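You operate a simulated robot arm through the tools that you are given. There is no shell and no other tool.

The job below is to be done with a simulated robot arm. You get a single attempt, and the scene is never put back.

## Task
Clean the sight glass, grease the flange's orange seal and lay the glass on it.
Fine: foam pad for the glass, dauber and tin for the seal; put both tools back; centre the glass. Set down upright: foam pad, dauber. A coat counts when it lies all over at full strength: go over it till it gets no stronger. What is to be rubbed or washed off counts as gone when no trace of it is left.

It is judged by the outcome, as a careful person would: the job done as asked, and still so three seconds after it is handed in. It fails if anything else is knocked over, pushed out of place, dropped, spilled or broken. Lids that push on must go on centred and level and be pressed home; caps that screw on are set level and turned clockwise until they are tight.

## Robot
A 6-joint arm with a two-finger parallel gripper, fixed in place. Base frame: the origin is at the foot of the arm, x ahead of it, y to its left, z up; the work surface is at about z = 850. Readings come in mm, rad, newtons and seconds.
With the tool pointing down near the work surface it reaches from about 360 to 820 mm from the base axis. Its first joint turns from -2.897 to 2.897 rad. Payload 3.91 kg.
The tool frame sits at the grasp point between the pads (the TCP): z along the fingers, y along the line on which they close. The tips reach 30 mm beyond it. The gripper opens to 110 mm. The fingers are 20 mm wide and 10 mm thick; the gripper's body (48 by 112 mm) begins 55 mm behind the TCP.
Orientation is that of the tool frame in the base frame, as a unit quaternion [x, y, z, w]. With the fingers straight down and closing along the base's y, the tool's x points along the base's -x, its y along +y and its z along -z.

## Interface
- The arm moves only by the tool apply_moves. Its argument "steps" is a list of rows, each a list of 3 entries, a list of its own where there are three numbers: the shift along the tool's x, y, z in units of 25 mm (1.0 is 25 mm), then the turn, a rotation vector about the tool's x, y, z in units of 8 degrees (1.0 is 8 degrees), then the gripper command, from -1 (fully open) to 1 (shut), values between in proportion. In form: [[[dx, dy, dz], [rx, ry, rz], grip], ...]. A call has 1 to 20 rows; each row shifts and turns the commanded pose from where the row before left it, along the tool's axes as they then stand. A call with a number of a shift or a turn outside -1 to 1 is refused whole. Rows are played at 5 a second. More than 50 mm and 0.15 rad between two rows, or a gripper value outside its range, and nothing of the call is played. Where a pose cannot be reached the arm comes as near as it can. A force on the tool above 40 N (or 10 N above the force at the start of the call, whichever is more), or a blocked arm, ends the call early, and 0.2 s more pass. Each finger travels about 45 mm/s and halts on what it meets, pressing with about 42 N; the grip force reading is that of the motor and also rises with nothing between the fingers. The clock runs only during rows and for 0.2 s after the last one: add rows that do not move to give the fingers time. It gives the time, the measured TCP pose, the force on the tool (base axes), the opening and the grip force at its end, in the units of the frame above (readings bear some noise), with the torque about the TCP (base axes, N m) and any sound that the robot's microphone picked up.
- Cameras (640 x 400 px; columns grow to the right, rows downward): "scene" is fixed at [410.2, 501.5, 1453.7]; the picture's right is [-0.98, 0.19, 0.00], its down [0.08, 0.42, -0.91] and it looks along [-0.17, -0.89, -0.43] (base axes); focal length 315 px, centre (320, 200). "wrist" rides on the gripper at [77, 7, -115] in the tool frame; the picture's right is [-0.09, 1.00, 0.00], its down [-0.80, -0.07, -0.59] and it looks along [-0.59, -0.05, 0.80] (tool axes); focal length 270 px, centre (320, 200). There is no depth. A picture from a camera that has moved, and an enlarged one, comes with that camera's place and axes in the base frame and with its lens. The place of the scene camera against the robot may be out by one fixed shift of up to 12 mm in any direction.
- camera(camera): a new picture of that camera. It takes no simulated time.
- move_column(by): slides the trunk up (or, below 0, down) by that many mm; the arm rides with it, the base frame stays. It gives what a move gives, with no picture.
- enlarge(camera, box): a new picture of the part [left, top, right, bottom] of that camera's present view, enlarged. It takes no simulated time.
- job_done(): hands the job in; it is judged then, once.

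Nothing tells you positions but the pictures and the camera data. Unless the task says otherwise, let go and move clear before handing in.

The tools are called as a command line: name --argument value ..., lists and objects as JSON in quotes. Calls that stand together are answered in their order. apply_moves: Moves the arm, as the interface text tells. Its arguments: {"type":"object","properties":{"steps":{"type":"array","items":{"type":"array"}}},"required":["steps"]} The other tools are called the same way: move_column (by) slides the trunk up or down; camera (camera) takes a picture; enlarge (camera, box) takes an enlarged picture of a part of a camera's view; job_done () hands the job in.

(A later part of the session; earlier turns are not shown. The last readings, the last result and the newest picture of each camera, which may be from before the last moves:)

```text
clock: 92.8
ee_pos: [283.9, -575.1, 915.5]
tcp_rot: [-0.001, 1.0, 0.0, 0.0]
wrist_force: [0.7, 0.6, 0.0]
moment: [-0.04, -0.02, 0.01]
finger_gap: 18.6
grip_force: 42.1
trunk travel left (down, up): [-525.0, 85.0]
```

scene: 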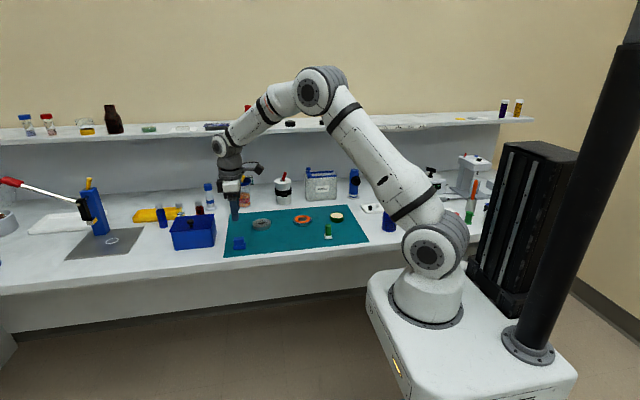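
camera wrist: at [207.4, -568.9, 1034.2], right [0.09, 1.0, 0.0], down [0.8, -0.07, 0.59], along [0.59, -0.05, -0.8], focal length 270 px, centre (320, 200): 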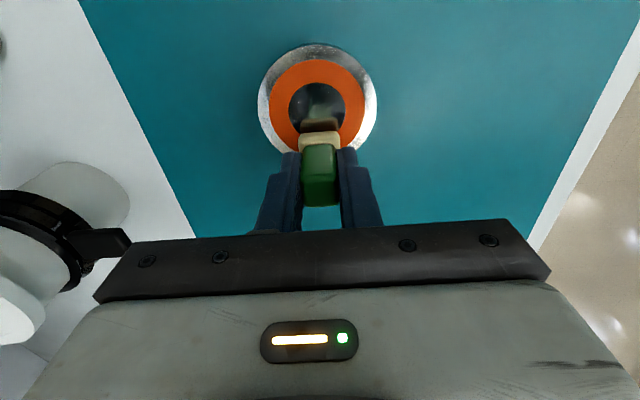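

apply_moves --steps '[[[0, 0, 0.03], [0, 0, 0], 1], [[0, 0, 0], [0, 0, 0], 1]]'

apply_moves --steps '[[[0, 0, 0.03], [0, 0, 0], 1], [[0, 0, 0], [0, 0, 0], 1]]'

apply_moves --steps '[[[0, 0, 0.02], [0, 0, 0], 1], [[0, 0, 0], [0, 0, 0], 1]]'

```text
clock: 93.4
ee_pos: [284.1, -575.1, 915.1]
tcp_rot: [-0.001, 1.0, -0.001, 0.0]
wrist_force: [0.5, 0.3, -0.6]
moment: [0.0, 0.0, 0.01]
finger_gap: 18.7
grip_force: 42.3
trunk travel left (down, up): [-525.0, 85.0]
```

```text
clock: 94.0
ee_pos: [284.6, -574.4, 914.3]
tcp_rot: [0.0, 1.0, 0.0, 0.0]
wrist_force: [0.2, -0.5, -0.8]
moment: [0.02, 0.02, 0.02]
finger_gap: 18.5
grip_force: 42.5
trunk travel left (down, up): [-525.0, 85.0]
```

```text
clock: 94.6
ee_pos: [285.1, -574.8, 914.5]
tcp_rot: [0.0, 1.0, 0.0, -0.001]
wrist_force: [0.5, -0.1, 0.2]
moment: [0.0, -0.03, 0.0]
finger_gap: 18.5
grip_force: 42.3
trunk travel left (down, up): [-525.0, 85.0]
```

apply_moves --steps '[[[0, 0, 0.03], [0, 0, 0], 1], [[0, 0, 0], [0, 0, 0], 1]]'

apply_moves --steps '[[[0, 0, 0.02], [0, 0, 0], 1], [[0, 0, 0], [0, 0, 0], 1]]'

enlarge --camera "scene" --box '[280, 200, 330, 235]'

```text
clock: 95.2
ee_pos: [284.9, -576.5, 913.5]
tcp_rot: [0.0, 1.0, 0.0, 0.0]
wrist_force: [-0.1, 0.5, -0.8]
moment: [-0.05, -0.01, -0.03]
finger_gap: 18.6
grip_force: 42.3
trunk travel left (down, up): [-525.0, 85.0]
```

```text
clock: 95.8
ee_pos: [284.2, -573.8, 913.7]
tcp_rot: [0.0, 1.0, 0.0, 0.0]
wrist_force: [0.9, 0.1, 1.1]
moment: [0.01, -0.08, -0.03]
finger_gap: 18.6
grip_force: 41.8
trunk travel left (down, up): [-525.0, 85.0]
```

```text
11.43 times, centred on (305, 218) of scene
camera zoom: at [410.2, 501.5, 1453.7], right [-0.98, 0.19, 0.0], down [0.08, 0.42, -0.91], along [-0.17, -0.89, -0.43], focal length 3598 px, centre (491, 0)
```

zoom: 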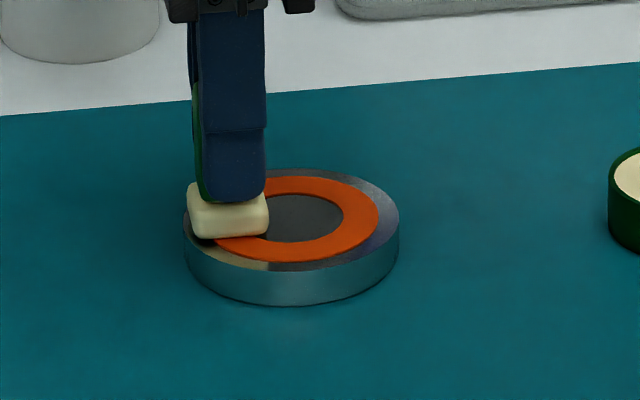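

apply_moves --steps '[[[0, 0, 0.02], [0, 0, 0], 1], [[0, 0, 0], [0, 0, 0], 1]]'

apply_moves --steps '[[[0.046, 0.2905, 0], [0, 0, 0], 1], [[0.1335, 0.262, 0], [0, 0, 0], 1], [[0.208, 0.208, 0], [0, 0, 0], 1], [[0.262, 0.1335, 0], [0, 0, 0], 1], [[0.2905, 0.046, 0], [0, 0, 0], 1], [[0, 0, 0], [0, 0, 0], 1]]'

camera --camera "wrist"

enlarge --camera "scene" --box '[280, 200, 330, 235]'

```text
clock: 96.4
ee_pos: [284.2, -575.0, 913.8]
tcp_rot: [0.0, 1.0, 0.0, 0.001]
wrist_force: [-0.5, -2.1, 9.6]
moment: [-0.02, 0.06, -0.04]
finger_gap: 18.8
grip_force: 41.7
trunk travel left (down, up): [-525.0, 85.0]
```

```text
clock: 97.8
ee_pos: [261.5, -550.3, 913.9]
tcp_rot: [0.0, 1.0, 0.0, 0.001]
wrist_force: [4.3, 1.5, 15.1]
moment: [0.04, -0.18, -0.02]
finger_gap: 18.6
grip_force: 41.7
trunk travel left (down, up): [-525.0, 85.0]
```

```text
taken
camera wrist: at [184.0, -544.0, 1028.4], right [0.09, 1.0, 0.0], down [0.8, -0.07, 0.59], along [0.59, -0.05, -0.8], focal length 270 px, centre (320, 200)
```

wrist: 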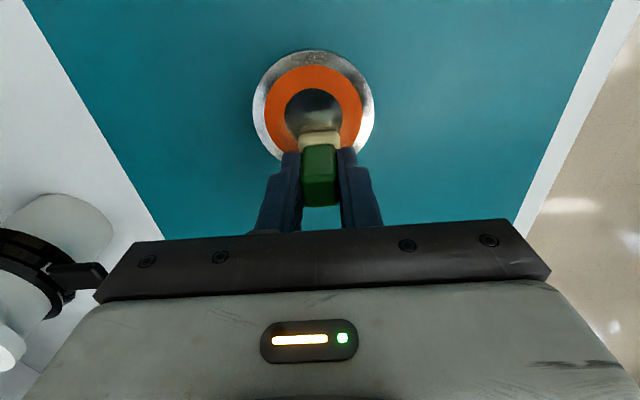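

```text
11.43 times, centred on (305, 218) of scene
camera zoom: at [410.2, 501.5, 1453.7], right [-0.98, 0.19, 0.0], down [0.08, 0.42, -0.91], along [-0.17, -0.89, -0.43], focal length 3598 px, centre (491, 0)
```

zoom: 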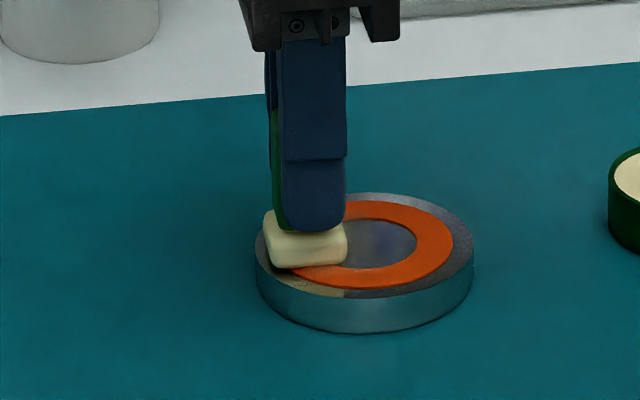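

The flange stuck to the dauber and slid along with it, because the pressure was too high. I'll drag it straight back along the same displacement now, while the pad still holds it, and then check its position.

apply_moves --steps '[[[-0.1567, -0.1567, 0], [0, 0, 0], 1], [[-0.1567, -0.1567, 0], [0, 0, 0], 1], [[-0.1567, -0.1567, 0], [0, 0, 0], 1], [[-0.1567, -0.1567, 0], [0, 0, 0], 1], [[-0.1566, -0.1566, 0], [0, 0, 0], 1], [[-0.1566, -0.1566, 0], [0, 0, 0], 1], [[0, 0, 0], [0, 0, 0], 1]]'

enlarge --camera "scene" --box '[280, 200, 330, 235]'

camera --camera "wrist"

```text
clock: 99.4
ee_pos: [285.4, -573.7, 913.3]
tcp_rot: [0.0, 1.0, 0.0, 0.0]
wrist_force: [-2.7, 2.9, 10.3]
moment: [0.18, 0.17, 0.07]
finger_gap: 18.6
grip_force: 42.0
trunk travel left (down, up): [-525.0, 85.0]
```

```text
11.43 times, centred on (305, 218) of scene
camera zoom: at [410.2, 501.5, 1453.7], right [-0.98, 0.19, 0.0], down [0.08, 0.42, -0.91], along [-0.17, -0.89, -0.43], focal length 3598 px, centre (491, 0)
```

zoom: 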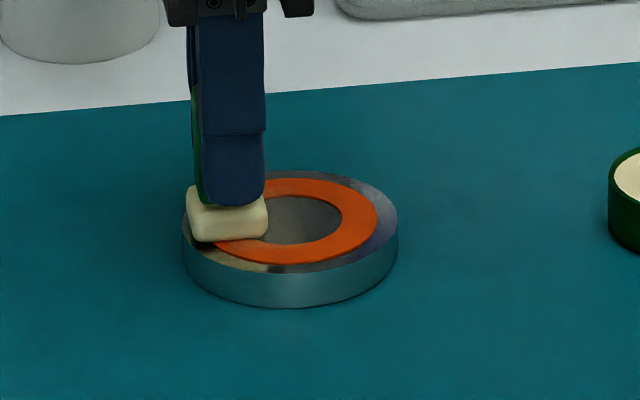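

```text
taken
camera wrist: at [207.6, -566.9, 1028.2], right [0.09, 1.0, 0.0], down [0.8, -0.07, 0.59], along [0.59, -0.05, -0.8], focal length 270 px, centre (320, 200)
```

wrist: 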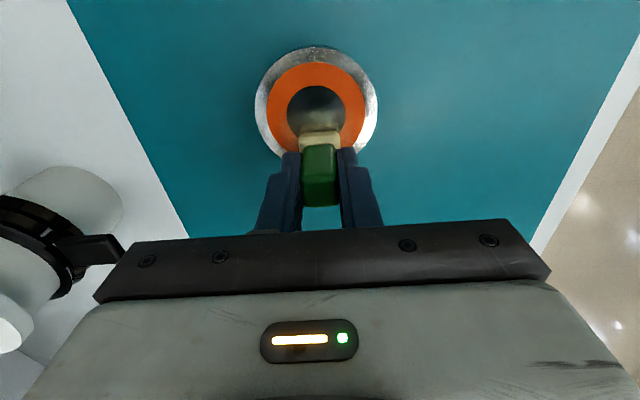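

apply_moves --steps '[[[0, 0, -0.08], [0, 0, 0], 1], [[0, 0, -0.6], [0, 0, 0], 1], [[0, 0, -1], [0, 0, 0], 1], [[0, 0, -1], [0, 0, 0], 1], [[0, 0, 0], [0, 0, 0], 1], [[0, 0, 0], [0, 0, 0], 1]]'

camera --camera "wrist"

enlarge --camera "wrist" --box '[260, 20, 390, 150]'

enlarge --camera "scene" --box '[280, 200, 330, 235]'

```text
clock: 100.8
ee_pos: [284.0, -571.9, 980.9]
tcp_rot: [0.0, 1.0, 0.001, 0.0]
wrist_force: [-0.2, -0.2, -0.3]
moment: [0.01, -0.01, 0.01]
finger_gap: 18.8
grip_force: 42.0
trunk travel left (down, up): [-525.0, 85.0]
```

```text
taken
camera wrist: at [207.2, -566.3, 1094.8], right [0.09, 1.0, 0.0], down [0.8, -0.07, 0.59], along [0.59, -0.05, -0.8], focal length 270 px, centre (320, 200)
```

wrist: 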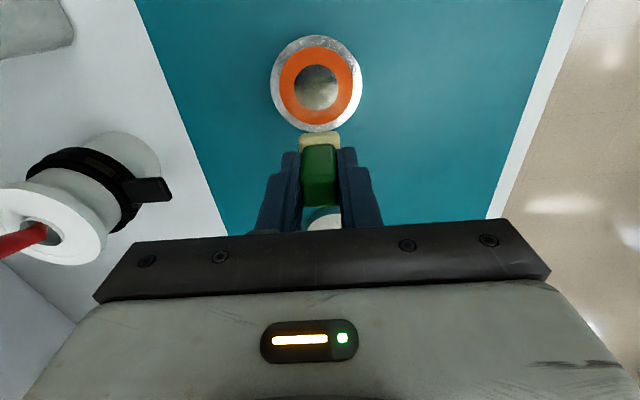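

```text
3.08 times, centred on (325, 85) of wrist
camera zoom: at [207.2, -566.3, 1094.8], right [0.09, 1.0, 0.0], down [0.8, -0.07, 0.59], along [0.59, -0.05, -0.8], focal length 832 px, centre (305, 554)
```

zoom: 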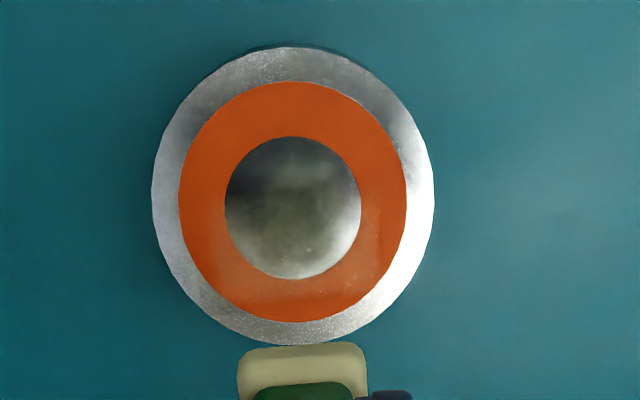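

```text
11.43 times, centred on (305, 218) of scene
camera zoom: at [410.2, 501.5, 1453.7], right [-0.98, 0.19, 0.0], down [0.08, 0.42, -0.91], along [-0.17, -0.89, -0.43], focal length 3598 px, centre (491, 0)
```

zoom: 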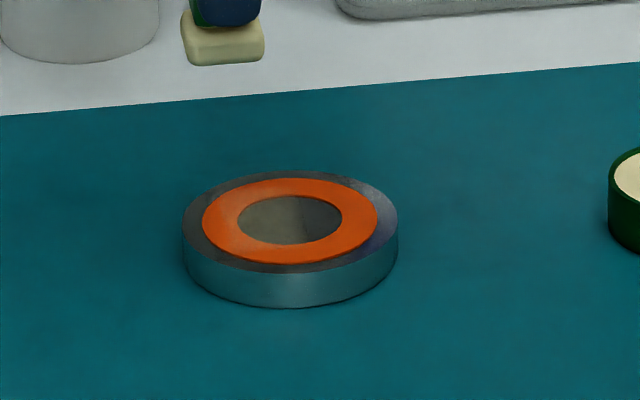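

enlarge --camera "wrist" --box '[276, 76, 356, 131]'

enlarge --camera "scene" --box '[290, 208, 320, 228]'

```text
7.27 times, centred on (316, 104) of wrist
camera zoom: at [207.2, -566.3, 1094.8], right [0.09, 1.0, 0.0], down [0.8, -0.07, 0.59], along [0.59, -0.05, -0.8], focal length 1966 px, centre (349, 902)
```

zoom: 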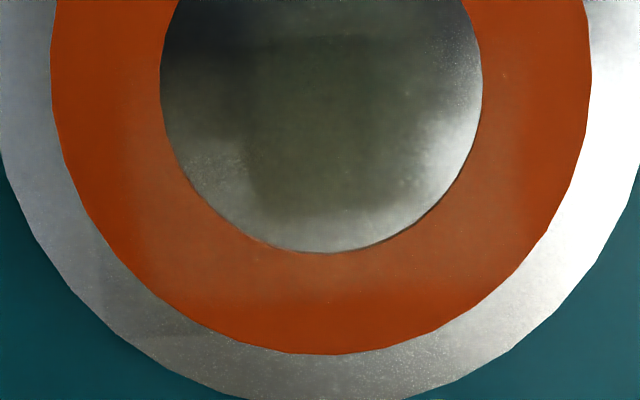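

```text
16.00 times, centred on (305, 218) of scene
camera zoom: at [410.2, 501.5, 1453.7], right [-0.98, 0.19, 0.0], down [0.08, 0.42, -0.91], along [-0.17, -0.89, -0.43], focal length 5038 px, centre (560, -88)
```

zoom: 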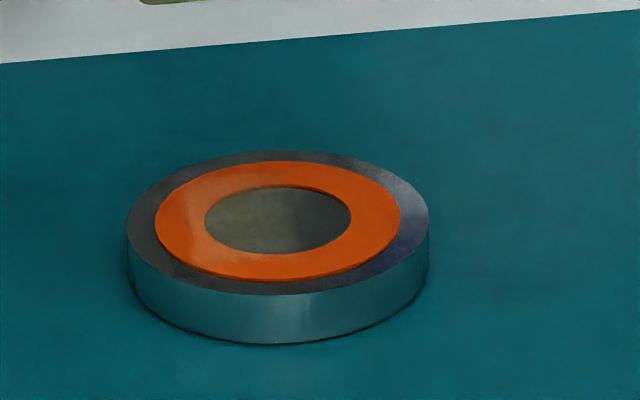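

The flange is back within about 1 mm of where it was. I'll look from another angle to tell whether the faint tint on the seal is grease or only a reflection.

apply_moves --steps '[[[-0.6, 0.6, 0], [0, 0, 0], 1], [[0, 0.6, 0], [0, 0, 0], 1], [[0, 0, 0], [0, 0, 0], 1], [[0, 0, 0], [0, 0, 0], 1]]'

camera --camera "wrist"

enlarge --camera "wrist" --box '[225, 5, 335, 120]'

```text
clock: 101.8
ee_pos: [299.7, -543.6, 977.9]
tcp_rot: [-0.001, 1.0, 0.001, 0.0]
wrist_force: [1.0, 0.0, 0.2]
moment: [-0.01, 0.03, 0.01]
finger_gap: 18.4
grip_force: 41.6
trunk travel left (down, up): [-525.0, 85.0]
```

```text
taken
camera wrist: at [222.8, -537.3, 1093.9], right [0.09, 1.0, 0.0], down [0.8, -0.07, 0.59], along [0.59, -0.05, -0.8], focal length 270 px, centre (320, 200)
```

wrist: 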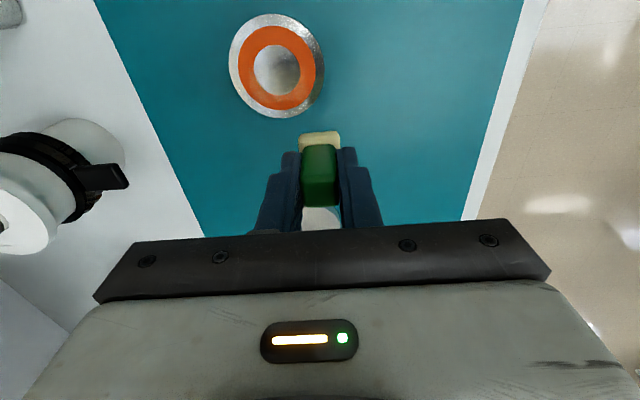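

```text
3.48 times, centred on (280, 62) of wrist
camera zoom: at [222.8, -537.3, 1093.9], right [0.09, 1.0, 0.0], down [0.8, -0.07, 0.59], along [0.59, -0.05, -0.8], focal length 940 px, centre (459, 678)
```

zoom: 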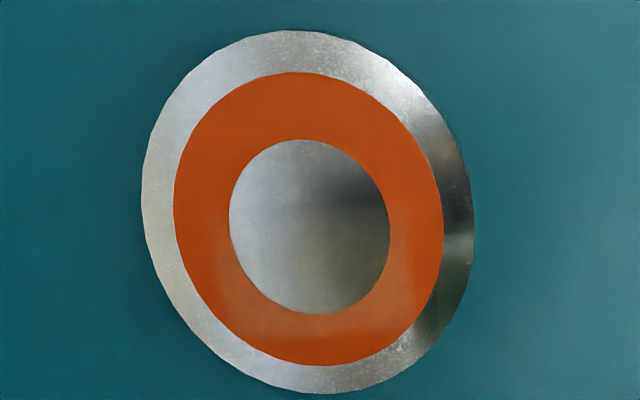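

enlarge --camera "scene" --box '[270, 170, 330, 215]'

enlarge --camera "wrist" --box '[280, 115, 360, 215]'

```text
8.89 times, centred on (300, 192) of scene
camera zoom: at [410.2, 501.5, 1453.7], right [-0.98, 0.19, 0.0], down [0.08, 0.42, -0.91], along [-0.17, -0.89, -0.43], focal length 2799 px, centre (498, 267)
```

zoom: 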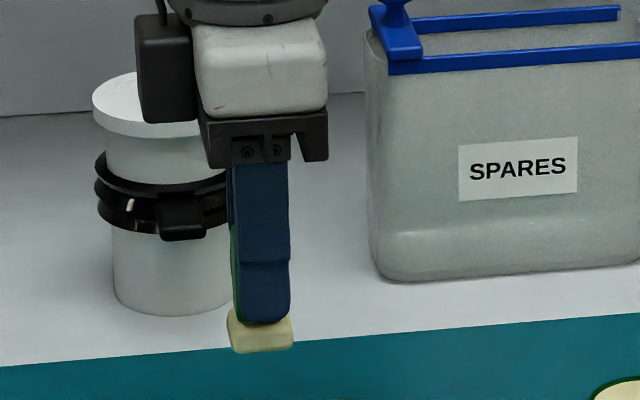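

```text
4.00 times, centred on (320, 165) of wrist
camera zoom: at [222.8, -537.3, 1093.9], right [0.09, 1.0, 0.0], down [0.8, -0.07, 0.59], along [0.59, -0.05, -0.8], focal length 1081 px, centre (320, 340)
```

zoom: 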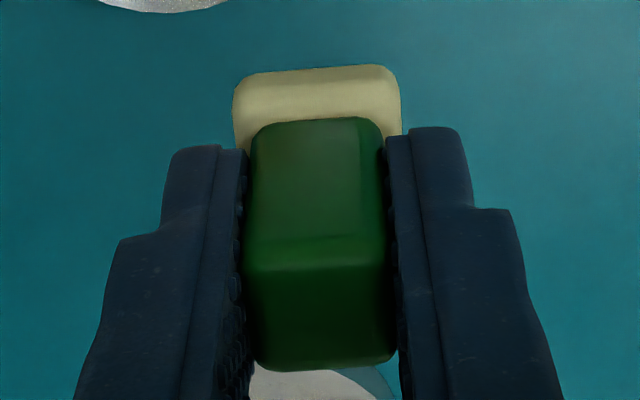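

The tint is real but faint grease, and the flange is at about (261.5, -574.3). I'll try a lighter touch on the +y side of the seal with short net-zero strokes, watching whether the flange stays put.

apply_moves --steps '[[[0.78, -0.118, 0], [0, 0, 0], 1], [[0.776, -0.118, 0], [0, 0, 0], 1], [[0, 0, 0.9], [0, 0, 0], 1], [[0, 0, 0.9], [0, 0, 0], 1], [[0, 0, 0.5], [0, 0, 0], 1], [[0, 0, 0.3], [0, 0, 0], 1], [[0, 0, 0], [0, 0, 0], 1], [[0, 0, 0.04], [0, 0, 0], 1], [[0, 0, 0], [0, 0, 0], 1], [[0, 0, 0], [0, 0, 0], 1]]'

apply_moves --steps '[[[0, 0, 0.016], [0, 0, 0], 1], [[0, 0, 0], [0, 0, 0], 1]]'

enlarge --camera "scene" --box '[280, 200, 330, 235]'

```text
clock: 104.0
ee_pos: [261.4, -548.7, 913.0]
tcp_rot: [0.001, 1.0, 0.0, 0.0]
wrist_force: [0.4, -0.4, 2.6]
moment: [0.02, 0.03, -0.04]
finger_gap: 18.5
grip_force: 42.5
trunk travel left (down, up): [-525.0, 85.0]
```

```text
clock: 104.6
ee_pos: [260.1, -549.4, 912.6]
tcp_rot: [0.001, 1.0, -0.001, 0.0]
wrist_force: [1.4, 0.6, 3.4]
moment: [0.01, -0.08, 0.03]
finger_gap: 18.6
grip_force: 42.8
trunk travel left (down, up): [-525.0, 85.0]
```

```text
11.43 times, centred on (305, 218) of scene
camera zoom: at [410.2, 501.5, 1453.7], right [-0.98, 0.19, 0.0], down [0.08, 0.42, -0.91], along [-0.17, -0.89, -0.43], focal length 3598 px, centre (491, 0)
```

zoom: 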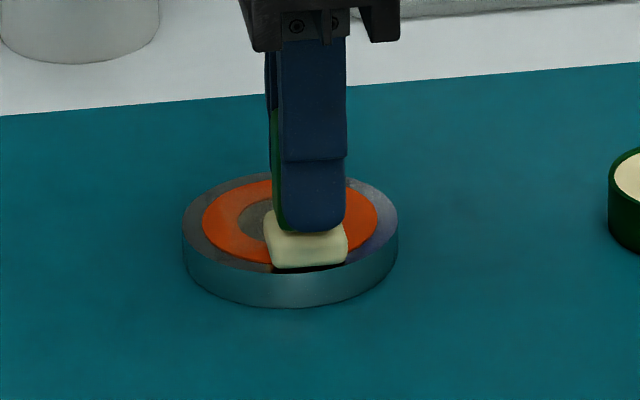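

apply_moves --steps '[[[0.16, 0, 0], [0, 0, 0], 1], [[-0.32, 0, 0], [0, 0, 0], 1], [[0.32, 0, 0], [0, 0, 0], 1], [[-0.32, 0, 0], [0, 0, 0], 1], [[0.16, 0, 0], [0, 0, 0], 1], [[0, 0, 0], [0, 0, 0], 1]]'

enlarge --camera "scene" --box '[280, 200, 330, 235]'

```text
clock: 106.0
ee_pos: [261.1, -549.0, 913.6]
tcp_rot: [0.0, 1.0, 0.0, 0.0]
wrist_force: [0.7, 0.1, 1.5]
moment: [0.02, -0.05, -0.01]
finger_gap: 18.2
grip_force: 41.8
trunk travel left (down, up): [-525.0, 85.0]
```

```text
11.43 times, centred on (305, 218) of scene
camera zoom: at [410.2, 501.5, 1453.7], right [-0.98, 0.19, 0.0], down [0.08, 0.42, -0.91], along [-0.17, -0.89, -0.43], focal length 3598 px, centre (491, 0)
```

zoom: 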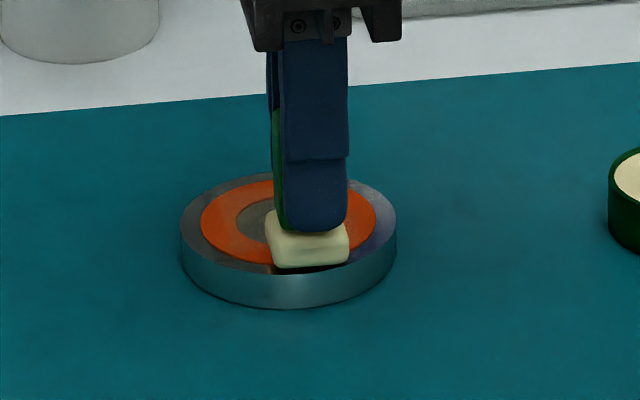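

The flange stays put at 2 to 3 N. I'll sweep around the ring in quarter-arcs at this light pressure, checking forces.

apply_moves --steps '[[[0.2905, -0.046, 0], [0, 0, 0], 1], [[0.262, -0.1335, 0], [0, 0, 0], 1], [[0.208, -0.208, 0], [0, 0, 0], 1], [[0.1335, -0.262, 0], [0, 0, 0], 1], [[0.046, -0.2905, 0], [0, 0, 0], 1]]'

enlarge --camera "scene" --box '[280, 200, 330, 235]'

```text
clock: 107.2
ee_pos: [238.0, -574.0, 913.2]
tcp_rot: [0.0, 1.0, 0.0, 0.0]
wrist_force: [-0.1, 1.1, 4.3]
moment: [0.06, -0.02, -0.02]
finger_gap: 18.8
grip_force: 41.3
trunk travel left (down, up): [-525.0, 85.0]
```

```text
11.43 times, centred on (305, 218) of scene
camera zoom: at [410.2, 501.5, 1453.7], right [-0.98, 0.19, 0.0], down [0.08, 0.42, -0.91], along [-0.17, -0.89, -0.43], focal length 3598 px, centre (491, 0)
```

zoom: 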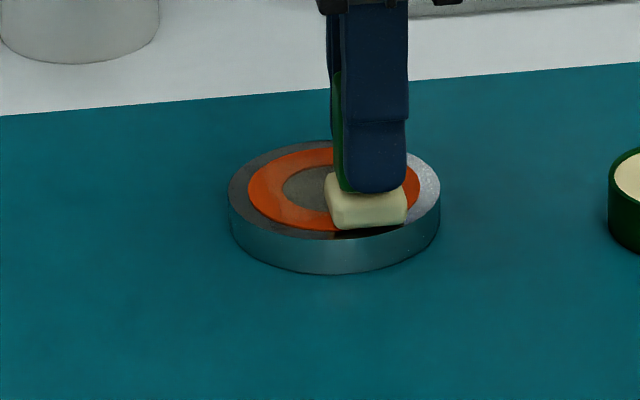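

It still dragged once moved a long way. I'll reverse that arc to bring the flange back, and then coat it with short back-and-forth strokes, lifting between spots.

apply_moves --steps '[[[-0.046, 0.2905, 0], [0, 0, 0], 1], [[-0.1335, 0.262, 0], [0, 0, 0], 1], [[-0.208, 0.208, 0], [0, 0, 0], 1], [[-0.262, 0.1335, 0], [0, 0, 0], 1], [[-0.2905, 0.046, 0], [0, 0, 0], 1], [[0, 0, 0], [0, 0, 0], 1]]'

enlarge --camera "scene" --box '[280, 200, 330, 235]'

```text
clock: 108.6
ee_pos: [259.7, -549.0, 913.1]
tcp_rot: [-0.001, 1.0, 0.0, 0.001]
wrist_force: [-0.5, 0.4, 3.4]
moment: [0.06, 0.06, 0.0]
finger_gap: 18.9
grip_force: 42.0
trunk travel left (down, up): [-525.0, 85.0]
```

```text
11.43 times, centred on (305, 218) of scene
camera zoom: at [410.2, 501.5, 1453.7], right [-0.98, 0.19, 0.0], down [0.08, 0.42, -0.91], along [-0.17, -0.89, -0.43], focal length 3598 px, centre (491, 0)
```

zoom: 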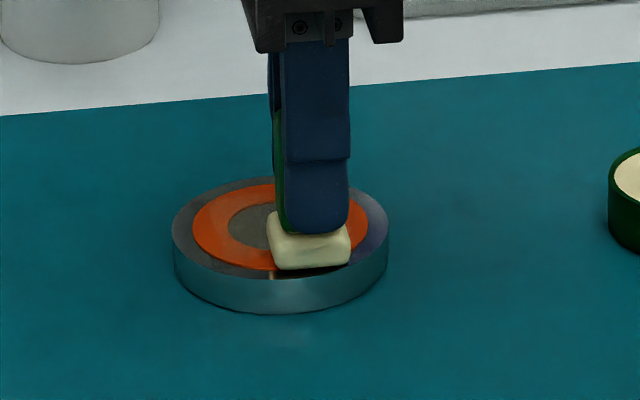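

apply_moves --steps '[[[0.14, -0.18, 0], [0, 0, 0], 1], [[0, 0, -0.1], [0, 0, 0], 1], [[0, 0, -0.6], [0, 0, 0], 1], [[0, 0, -1], [0, 0, 0], 1], [[-0.6, 0.3, -0.95], [0, 0, 0], 1], [[-0.6, 0, 0], [0, 0, 0], 1], [[0, 0, 0], [0, 0, 0], 1], [[0, 0, 0], [0, 0, 0], 1]]'

camera --camera "wrist"

enlarge --camera "wrist" --box '[225, 20, 345, 130]'

enlarge --camera "scene" --box '[280, 200, 330, 235]'

```text
clock: 110.4
ee_pos: [286.1, -547.4, 978.2]
tcp_rot: [0.0, 1.0, 0.0, 0.0]
wrist_force: [-0.2, 0.0, -1.2]
moment: [-0.02, 0.0, 0.01]
finger_gap: 18.8
grip_force: 41.5
trunk travel left (down, up): [-525.0, 85.0]
```

```text
taken
camera wrist: at [209.2, -540.6, 1094.2], right [0.09, 1.0, 0.0], down [0.8, -0.07, 0.59], along [0.59, -0.05, -0.8], focal length 270 px, centre (320, 200)
```

wrist: 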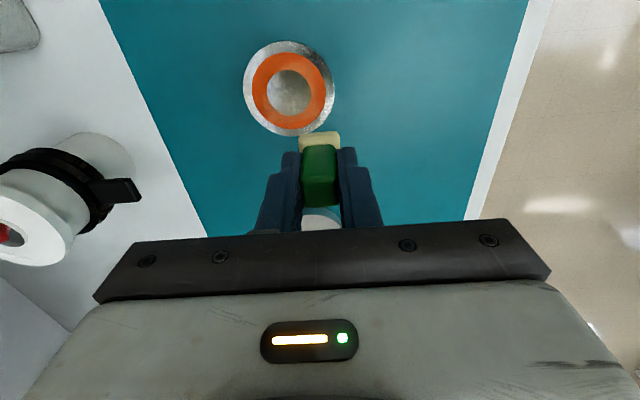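

```text
3.64 times, centred on (285, 75) of wrist
camera zoom: at [209.2, -540.6, 1094.2], right [0.09, 1.0, 0.0], down [0.8, -0.07, 0.59], along [0.59, -0.05, -0.8], focal length 983 px, centre (447, 654)
```

zoom: 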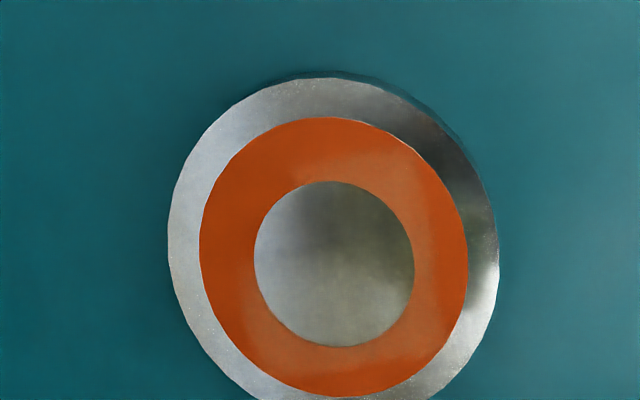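

```text
11.43 times, centred on (305, 218) of scene
camera zoom: at [410.2, 501.5, 1453.7], right [-0.98, 0.19, 0.0], down [0.08, 0.42, -0.91], along [-0.17, -0.89, -0.43], focal length 3598 px, centre (491, 0)
```

zoom: 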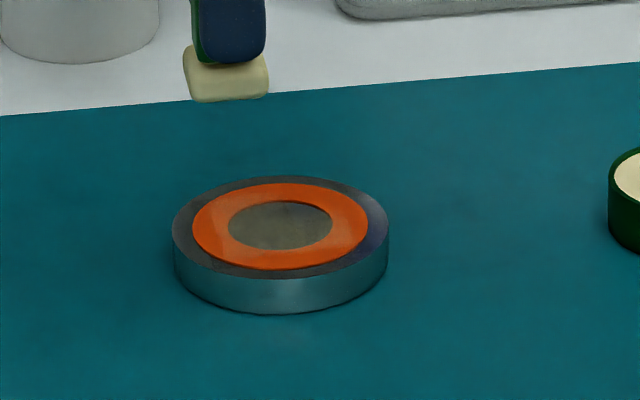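

The coat shows on the +x and +y sides but only on the inner part of the ring. I'll try the -x side with short strokes to understand the contact pattern.

apply_moves --steps '[[[0.9, -0.456, 0], [0, 0, 0], 1], [[0.892, -0.456, 0], [0, 0, 0], 1], [[0, 0, 0.9], [0, 0, 0], 1], [[0, 0, 0.9], [0, 0, 0], 1], [[0, 0, 0.5], [0, 0, 0], 1], [[0, 0, 0.3], [0, 0, 0], 1], [[0, 0, 0.05], [0, 0, 0], 1], [[0, 0, 0], [0, 0, 0], 1]]'

apply_moves --steps '[[[0, 0.16, 0.01], [0, 0, 0], 1], [[0, -0.32, 0], [0, 0, 0], 1], [[0, 0.32, 0], [0, 0, 0], 1], [[0, -0.32, 0], [0, 0, 0], 1], [[0, 0.32, 0], [0, 0, 0], 1], [[0, -0.16, 0], [0, 0, 0], 1]]'

enlarge --camera "scene" --box '[280, 200, 330, 235]'

camera --camera "wrist"

```text
clock: 112.2
ee_pos: [243.6, -571.3, 913.2]
tcp_rot: [0.001, 1.0, -0.001, 0.0]
wrist_force: [2.3, -0.7, 3.7]
moment: [-0.05, -0.04, -0.05]
finger_gap: 18.5
grip_force: 42.0
trunk travel left (down, up): [-525.0, 85.0]
```

```text
clock: 113.6
ee_pos: [241.0, -569.8, 913.6]
tcp_rot: [0.0, 1.0, 0.0, 0.001]
wrist_force: [0.5, 0.1, 0.3]
moment: [-0.01, 0.0, -0.01]
finger_gap: 18.6
grip_force: 42.1
trunk travel left (down, up): [-525.0, 85.0]
```

```text
11.43 times, centred on (305, 218) of scene
camera zoom: at [410.2, 501.5, 1453.7], right [-0.98, 0.19, 0.0], down [0.08, 0.42, -0.91], along [-0.17, -0.89, -0.43], focal length 3598 px, centre (491, 0)
```

zoom: 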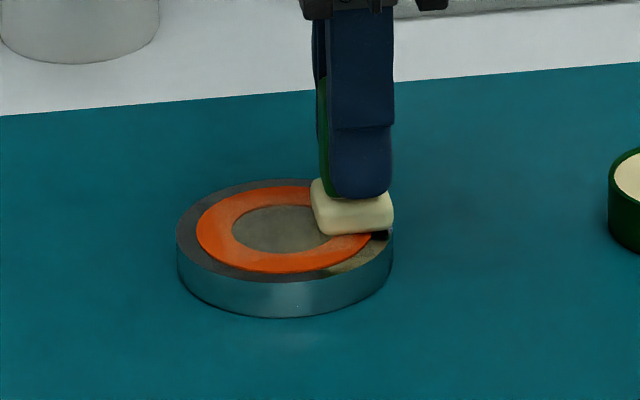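

```text
taken
camera wrist: at [165.4, -563.2, 1028.5], right [0.09, 1.0, 0.0], down [0.8, -0.07, 0.59], along [0.59, -0.05, -0.8], focal length 270 px, centre (320, 200)
```

wrist: 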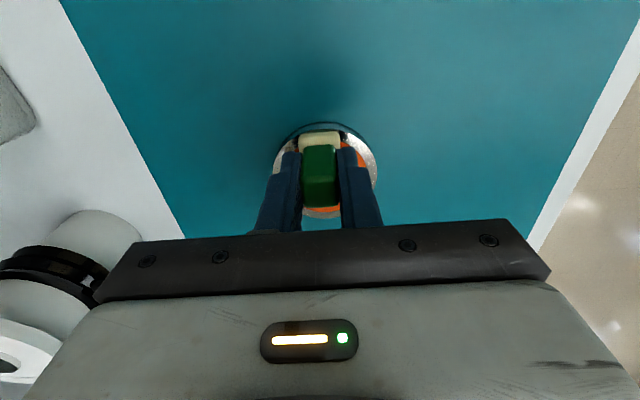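

apply_moves --steps '[[[0, 0, -0.2], [0, 0, 0], 1], [[0, 0, -0.6], [0, 0, 0], 1], [[0, 0, -1], [0, 0, 0], 1], [[-0.9, 0.3, -0.86], [0, 0, 0], 1], [[-0.9, 0, 0], [0, 0, 0], 1], [[0, 0, 0], [0, 0, 0], 1], [[0, 0, 0], [0, 0, 0], 1]]'

enlarge --camera "wrist" --box '[250, 20, 370, 130]'

enlarge --camera "scene" --box '[280, 200, 330, 235]'

```text
clock: 115.2
ee_pos: [287.8, -563.8, 977.8]
tcp_rot: [0.0, 1.0, 0.0, 0.0]
wrist_force: [0.0, -0.9, 0.3]
moment: [-0.03, 0.01, -0.01]
finger_gap: 18.5
grip_force: 41.7
trunk travel left (down, up): [-525.0, 85.0]
```

```text
3.64 times, centred on (310, 75) of wrist
camera zoom: at [210.7, -557.9, 1093.4], right [0.09, 1.0, 0.0], down [0.8, -0.07, 0.59], along [0.59, -0.05, -0.8], focal length 983 px, centre (356, 654)
```

zoom: 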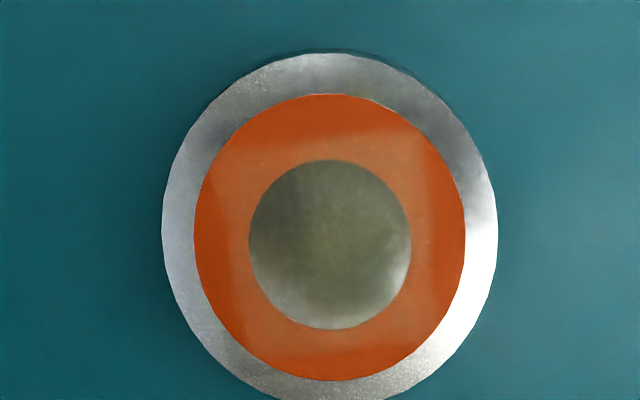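

```text
11.43 times, centred on (305, 218) of scene
camera zoom: at [410.2, 501.5, 1453.7], right [-0.98, 0.19, 0.0], down [0.08, 0.42, -0.91], along [-0.17, -0.89, -0.43], focal length 3598 px, centre (491, 0)
```

zoom: 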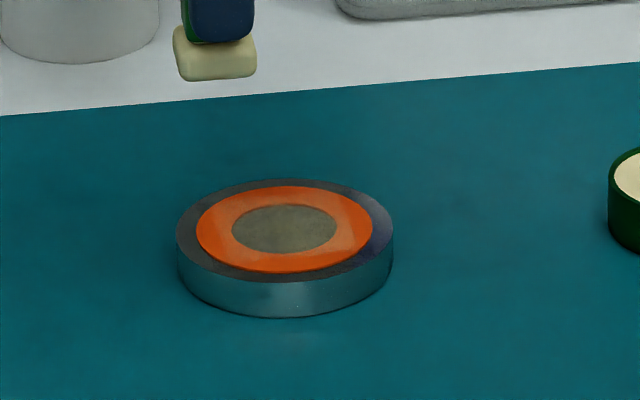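

I now see the grease map: a square patch about 42 mm wide, inscribed in the seal and centred on the flange, that fills in wherever I rub. I'll work the four quadrants with small closed loops at light force so the flange drifts little.

apply_moves --steps '[[[0.556, 0.272, 0], [0, 0, 0], 1], [[0, 0, 0.9], [0, 0, 0], 1], [[0, 0, 0.9], [0, 0, 0], 1], [[0, 0, 0.5], [0, 0, 0], 1], [[0, 0, 0.3], [0, 0, 0], 1], [[0, 0, 0.054], [0, 0, 0], 1], [[0, 0, 0], [0, 0, 0], 1], [[0, 0, 0], [0, 0, 0], 1]]'

enlarge --camera "scene" --box '[280, 200, 330, 235]'

```text
clock: 117.0
ee_pos: [271.9, -556.4, 913.2]
tcp_rot: [0.0, 1.0, 0.0, 0.0]
wrist_force: [-0.1, 0.1, -0.5]
moment: [0.0, -0.04, 0.02]
finger_gap: 18.7
grip_force: 42.5
trunk travel left (down, up): [-525.0, 85.0]
```

```text
11.43 times, centred on (305, 218) of scene
camera zoom: at [410.2, 501.5, 1453.7], right [-0.98, 0.19, 0.0], down [0.08, 0.42, -0.91], along [-0.17, -0.89, -0.43], focal length 3598 px, centre (491, 0)
```

zoom: 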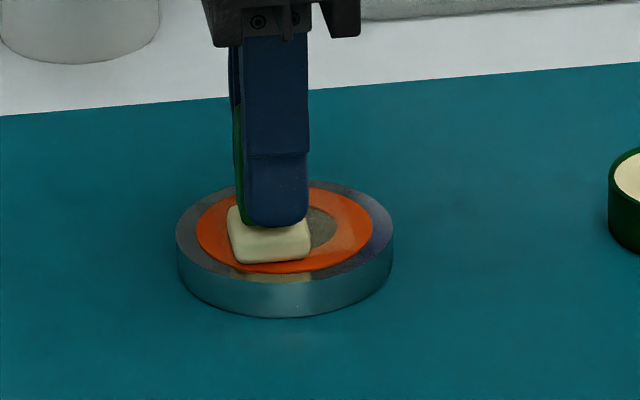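

apply_moves --steps '[[[0, 0, 0.016], [0, 0, 0], 1], [[0, 0, 0], [0, 0, 0], 1]]'

apply_moves --steps '[[[0, 0, 0.012], [0, 0, 0], 1], [[0, 0, 0], [0, 0, 0], 1]]'

```text
clock: 117.6
ee_pos: [272.6, -557.1, 914.3]
tcp_rot: [0.0, 1.0, 0.0, 0.0]
wrist_force: [1.7, 1.3, 1.3]
moment: [0.04, -0.08, 0.0]
finger_gap: 18.9
grip_force: 42.0
trunk travel left (down, up): [-525.0, 85.0]
```

```text
clock: 118.2
ee_pos: [271.8, -555.3, 912.5]
tcp_rot: [0.0, 1.0, -0.001, 0.0]
wrist_force: [0.6, -0.8, 5.7]
moment: [0.01, -0.01, 0.04]
finger_gap: 18.9
grip_force: 42.6
trunk travel left (down, up): [-525.0, 85.0]
```

apply_moves --steps '[[[-0.12, -0.12, 0], [0, 0, 0], 1], [[0.24, 0, 0], [0, 0, 0], 1], [[0, 0.24, 0], [0, 0, 0], 1], [[-0.24, 0, 0], [0, 0, 0], 1], [[0, -0.24, 0], [0, 0, 0], 1], [[0.24, 0, 0], [0, 0, 0], 1], [[0, 0.24, 0], [0, 0, 0], 1], [[-0.24, 0, 0], [0, 0, 0], 1], [[0, -0.24, 0], [0, 0, 0], 1], [[0.24, 0, 0], [0, 0, 0], 1], [[0, 0.24, 0], [0, 0, 0], 1], [[-0.24, 0, 0], [0, 0, 0], 1], [[0, -0.24, 0], [0, 0, 0], 1], [[0.24, 0, 0], [0, 0, 0], 1], [[0, 0.24, 0], [0, 0, 0], 1], [[-0.24, 0, 0], [0, 0, 0], 1], [[0, -0.24, 0], [0, 0, 0], 1], [[0.12, 0.12, 0], [0, 0, 0], 1]]'

enlarge --camera "scene" --box '[280, 200, 330, 235]'

camera --camera "wrist"

```text
clock: 122.0
ee_pos: [274.8, -556.4, 911.3]
tcp_rot: [0.0, 1.0, -0.001, 0.001]
wrist_force: [5.6, -2.7, 13.6]
moment: [-0.11, -0.26, 0.04]
finger_gap: 18.8
grip_force: 41.3
trunk travel left (down, up): [-525.0, 85.0]
```

```text
11.43 times, centred on (305, 218) of scene
camera zoom: at [410.2, 501.5, 1453.7], right [-0.98, 0.19, 0.0], down [0.08, 0.42, -0.91], along [-0.17, -0.89, -0.43], focal length 3598 px, centre (491, 0)
```

zoom: 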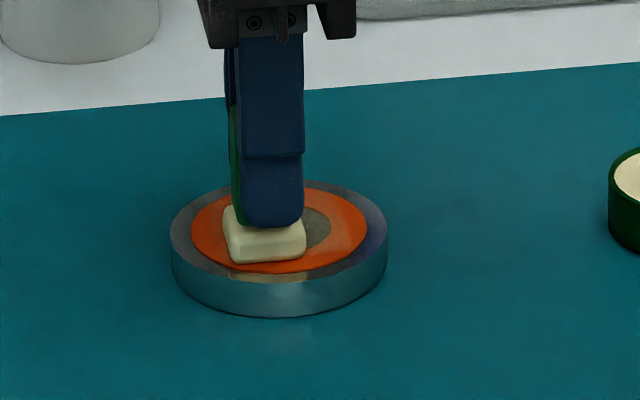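

```text
taken
camera wrist: at [196.9, -549.6, 1027.8], right [0.09, 1.0, 0.0], down [0.8, -0.07, 0.6], along [0.59, -0.05, -0.8], focal length 270 px, centre (320, 200)
```

wrist: 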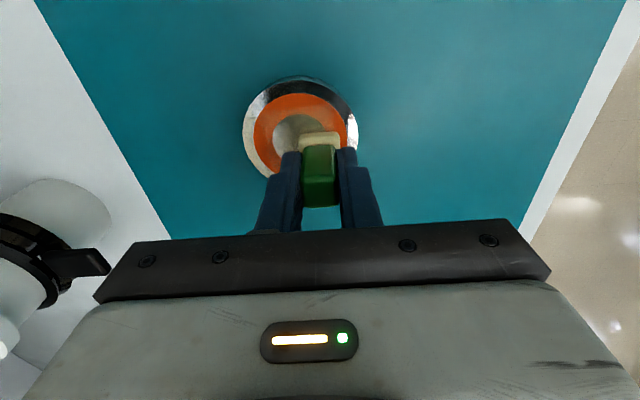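

apply_moves --steps '[[[0, 0, -0.2], [0, 0, 0], 1], [[0, 0, -0.6], [0, 0, 0], 1], [[0, 0, -1], [0, 0, 0], 1], [[-0.5, 0.2, -0.88], [0, 0, 0], 1], [[0, 0, 0], [0, 0, 0], 1], [[0, 0, 0], [0, 0, 0], 1]]'

enlarge --camera "wrist" --box '[240, 20, 370, 140]'

enlarge --camera "scene" --box '[285, 203, 325, 231]'

```text
clock: 123.4
ee_pos: [285.7, -550.3, 979.6]
tcp_rot: [-0.001, 1.0, 0.0, 0.0]
wrist_force: [0.2, -0.6, -0.4]
moment: [0.04, 0.0, 0.01]
finger_gap: 18.6
grip_force: 41.9
trunk travel left (down, up): [-525.0, 85.0]
```

```text
3.33 times, centred on (305, 80) of wrist
camera zoom: at [208.6, -544.1, 1095.5], right [0.09, 1.0, 0.0], down [0.8, -0.07, 0.59], along [0.59, -0.05, -0.8], focal length 901 px, centre (370, 600)
```

zoom: 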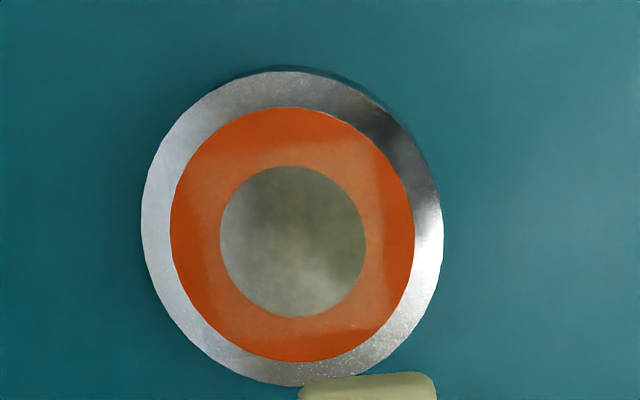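

```text
14.29 times, centred on (305, 217) of scene
camera zoom: at [410.2, 501.5, 1453.7], right [-0.98, 0.19, 0.0], down [0.08, 0.42, -0.91], along [-0.17, -0.89, -0.43], focal length 4498 px, centre (534, -43)
```

zoom: 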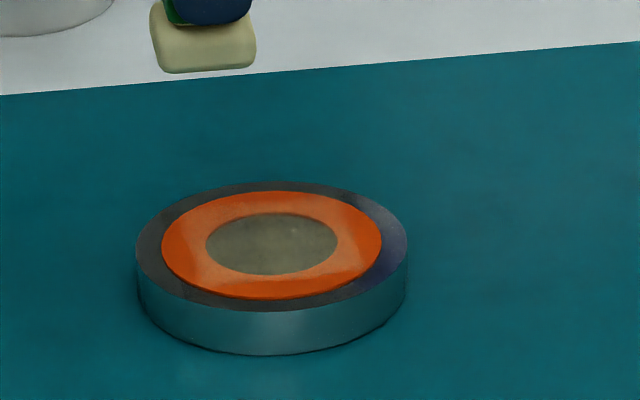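

apply_moves --steps '[[[0.624, -0.53, 0], [0, 0, 0], 1], [[0.624, -0.53, 0], [0, 0, 0], 1], [[0, 0, 0.9], [0, 0, 0], 1], [[0, 0, 0.9], [0, 0, 0], 1], [[0, 0, 0.5], [0, 0, 0], 1], [[0, 0, 0.3], [0, 0, 0], 1], [[0, 0, 0.07], [0, 0, 0], 1], [[0, 0, 0], [0, 0, 0], 1], [[0, 0, 0.012], [0, 0, 0], 1], [[0, 0, 0], [0, 0, 0], 1]]'

enlarge --camera "scene" --box '[280, 200, 330, 235]'

```text
clock: 125.6
ee_pos: [254.5, -577.1, 913.4]
tcp_rot: [0.0, 1.0, 0.0, 0.001]
wrist_force: [-0.3, 0.4, 8.2]
moment: [0.06, 0.03, 0.0]
finger_gap: 18.6
grip_force: 42.7
trunk travel left (down, up): [-525.0, 85.0]
```

```text
11.43 times, centred on (305, 218) of scene
camera zoom: at [410.2, 501.5, 1453.7], right [-0.98, 0.19, 0.0], down [0.08, 0.42, -0.91], along [-0.17, -0.89, -0.43], focal length 3598 px, centre (491, 0)
```

zoom: 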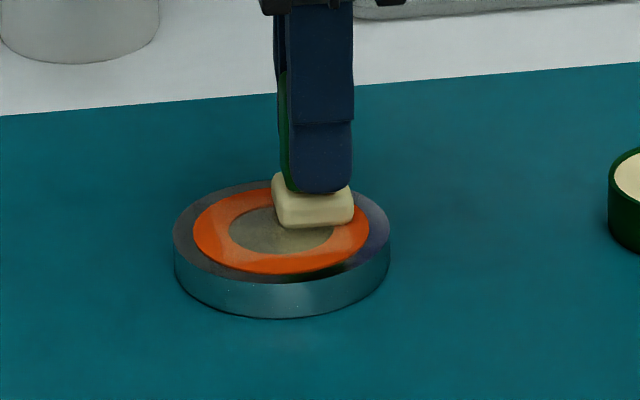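

apply_moves --steps '[[[0.05, -0.1, 0.012], [0, 0, 0], 1], [[0.05, -0.1, 0], [0, 0, 0], 1], [[0.05, -0.1, 0], [0, 0, 0], 1], [[0, 0, 0], [0, 0, 0], 1]]'

enlarge --camera "scene" --box '[280, 200, 330, 235]'

```text
clock: 126.6
ee_pos: [251.8, -584.0, 913.2]
tcp_rot: [0.0, 1.0, 0.0, 0.0]
wrist_force: [2.5, 2.3, 11.8]
moment: [0.16, -0.1, -0.02]
finger_gap: 18.6
grip_force: 41.9
trunk travel left (down, up): [-525.0, 85.0]
```

```text
11.43 times, centred on (305, 218) of scene
camera zoom: at [410.2, 501.5, 1453.7], right [-0.98, 0.19, 0.0], down [0.08, 0.42, -0.91], along [-0.17, -0.89, -0.43], focal length 3598 px, centre (491, 0)
```

zoom: 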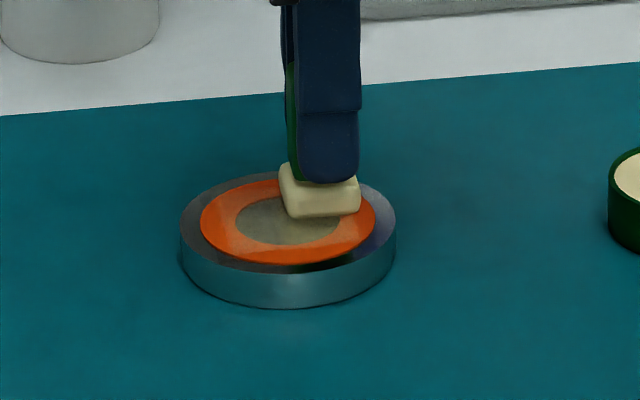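

The flange is back within about 1 mm of its original spot. Now small loops here on the (-x, -y) quadrant.

apply_moves --steps '[[[-0.12, -0.12, -0.016], [0, 0, 0], 1], [[0.24, 0, 0], [0, 0, 0], 1], [[0, 0.24, 0], [0, 0, 0], 1], [[-0.24, 0, 0], [0, 0, 0], 1], [[0, -0.24, 0], [0, 0, 0], 1], [[0.24, 0, 0], [0, 0, 0], 1], [[0, 0.24, 0], [0, 0, 0], 1], [[-0.24, 0, 0], [0, 0, 0], 1], [[0, -0.24, 0], [0, 0, 0], 1], [[0.24, 0, 0], [0, 0, 0], 1], [[0, 0.24, 0], [0, 0, 0], 1], [[-0.24, 0, 0], [0, 0, 0], 1], [[0, -0.24, 0], [0, 0, 0], 1], [[0.24, 0, 0], [0, 0, 0], 1], [[0, 0.24, 0], [0, 0, 0], 1], [[-0.24, 0, 0], [0, 0, 0], 1], [[0, -0.24, 0], [0, 0, 0], 1], [[0.12, 0.12, 0], [0, 0, 0], 1]]'

enlarge --camera "scene" --box '[280, 200, 330, 235]'

```text
clock: 130.4
ee_pos: [250.4, -586.2, 913.4]
tcp_rot: [0.0, 1.0, -0.001, 0.0]
wrist_force: [2.8, -0.6, 5.5]
moment: [-0.03, -0.08, 0.01]
finger_gap: 18.6
grip_force: 42.2
trunk travel left (down, up): [-525.0, 85.0]
```

```text
11.43 times, centred on (305, 218) of scene
camera zoom: at [410.2, 501.5, 1453.7], right [-0.98, 0.19, 0.0], down [0.08, 0.42, -0.91], along [-0.17, -0.89, -0.43], focal length 3598 px, centre (491, 0)
```

zoom: 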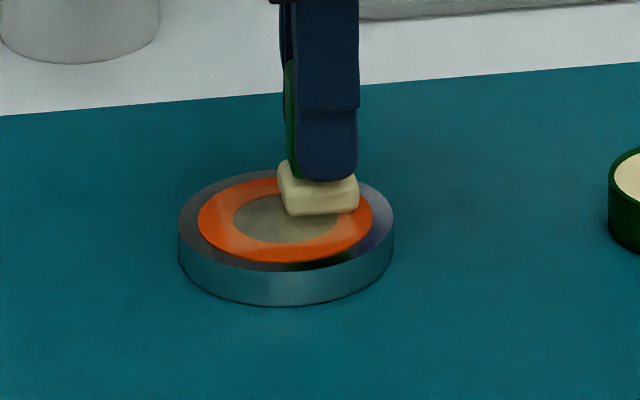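

apply_moves --steps '[[[0, 0, -0.16], [0, 0, 0], 1], [[-0.8, 0, 0], [0, 0, 0], 1], [[0, 0, 0.16], [0, 0, 0], 1], [[-0.12, -0.12, 0], [0, 0, 0], 1], [[0.24, 0, 0], [0, 0, 0], 1], [[0, 0.24, 0], [0, 0, 0], 1], [[-0.24, 0, 0], [0, 0, 0], 1], [[0, -0.24, 0], [0, 0, 0], 1], [[0.24, 0, 0], [0, 0, 0], 1], [[0, 0.24, 0], [0, 0, 0], 1], [[-0.24, 0, 0], [0, 0, 0], 1], [[0, -0.24, 0], [0, 0, 0], 1], [[0.24, 0, 0], [0, 0, 0], 1], [[0, 0.24, 0], [0, 0, 0], 1], [[-0.24, 0, 0], [0, 0, 0], 1], [[0, -0.24, 0], [0, 0, 0], 1], [[0.24, 0, 0], [0, 0, 0], 1], [[0, 0.24, 0], [0, 0, 0], 1], [[-0.24, 0, 0], [0, 0, 0], 1], [[0.12, -0.12, 0], [0, 0, 0], 1]]'

enlarge --camera "scene" --box '[280, 200, 330, 235]'

```text
clock: 134.6
ee_pos: [271.0, -582.7, 912.1]
tcp_rot: [0.001, 1.0, 0.0, 0.0]
wrist_force: [3.2, 4.4, 8.8]
moment: [0.16, -0.14, -0.01]
finger_gap: 18.8
grip_force: 41.9
trunk travel left (down, up): [-525.0, 85.0]
```

```text
11.43 times, centred on (305, 218) of scene
camera zoom: at [410.2, 501.5, 1453.7], right [-0.98, 0.19, 0.0], down [0.08, 0.42, -0.91], along [-0.17, -0.89, -0.43], focal length 3598 px, centre (491, 0)
```

zoom: 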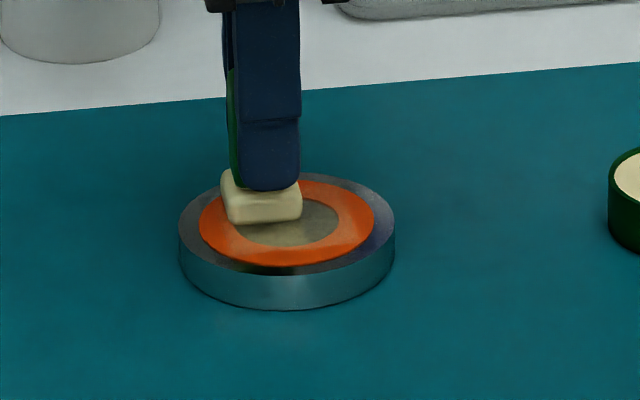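

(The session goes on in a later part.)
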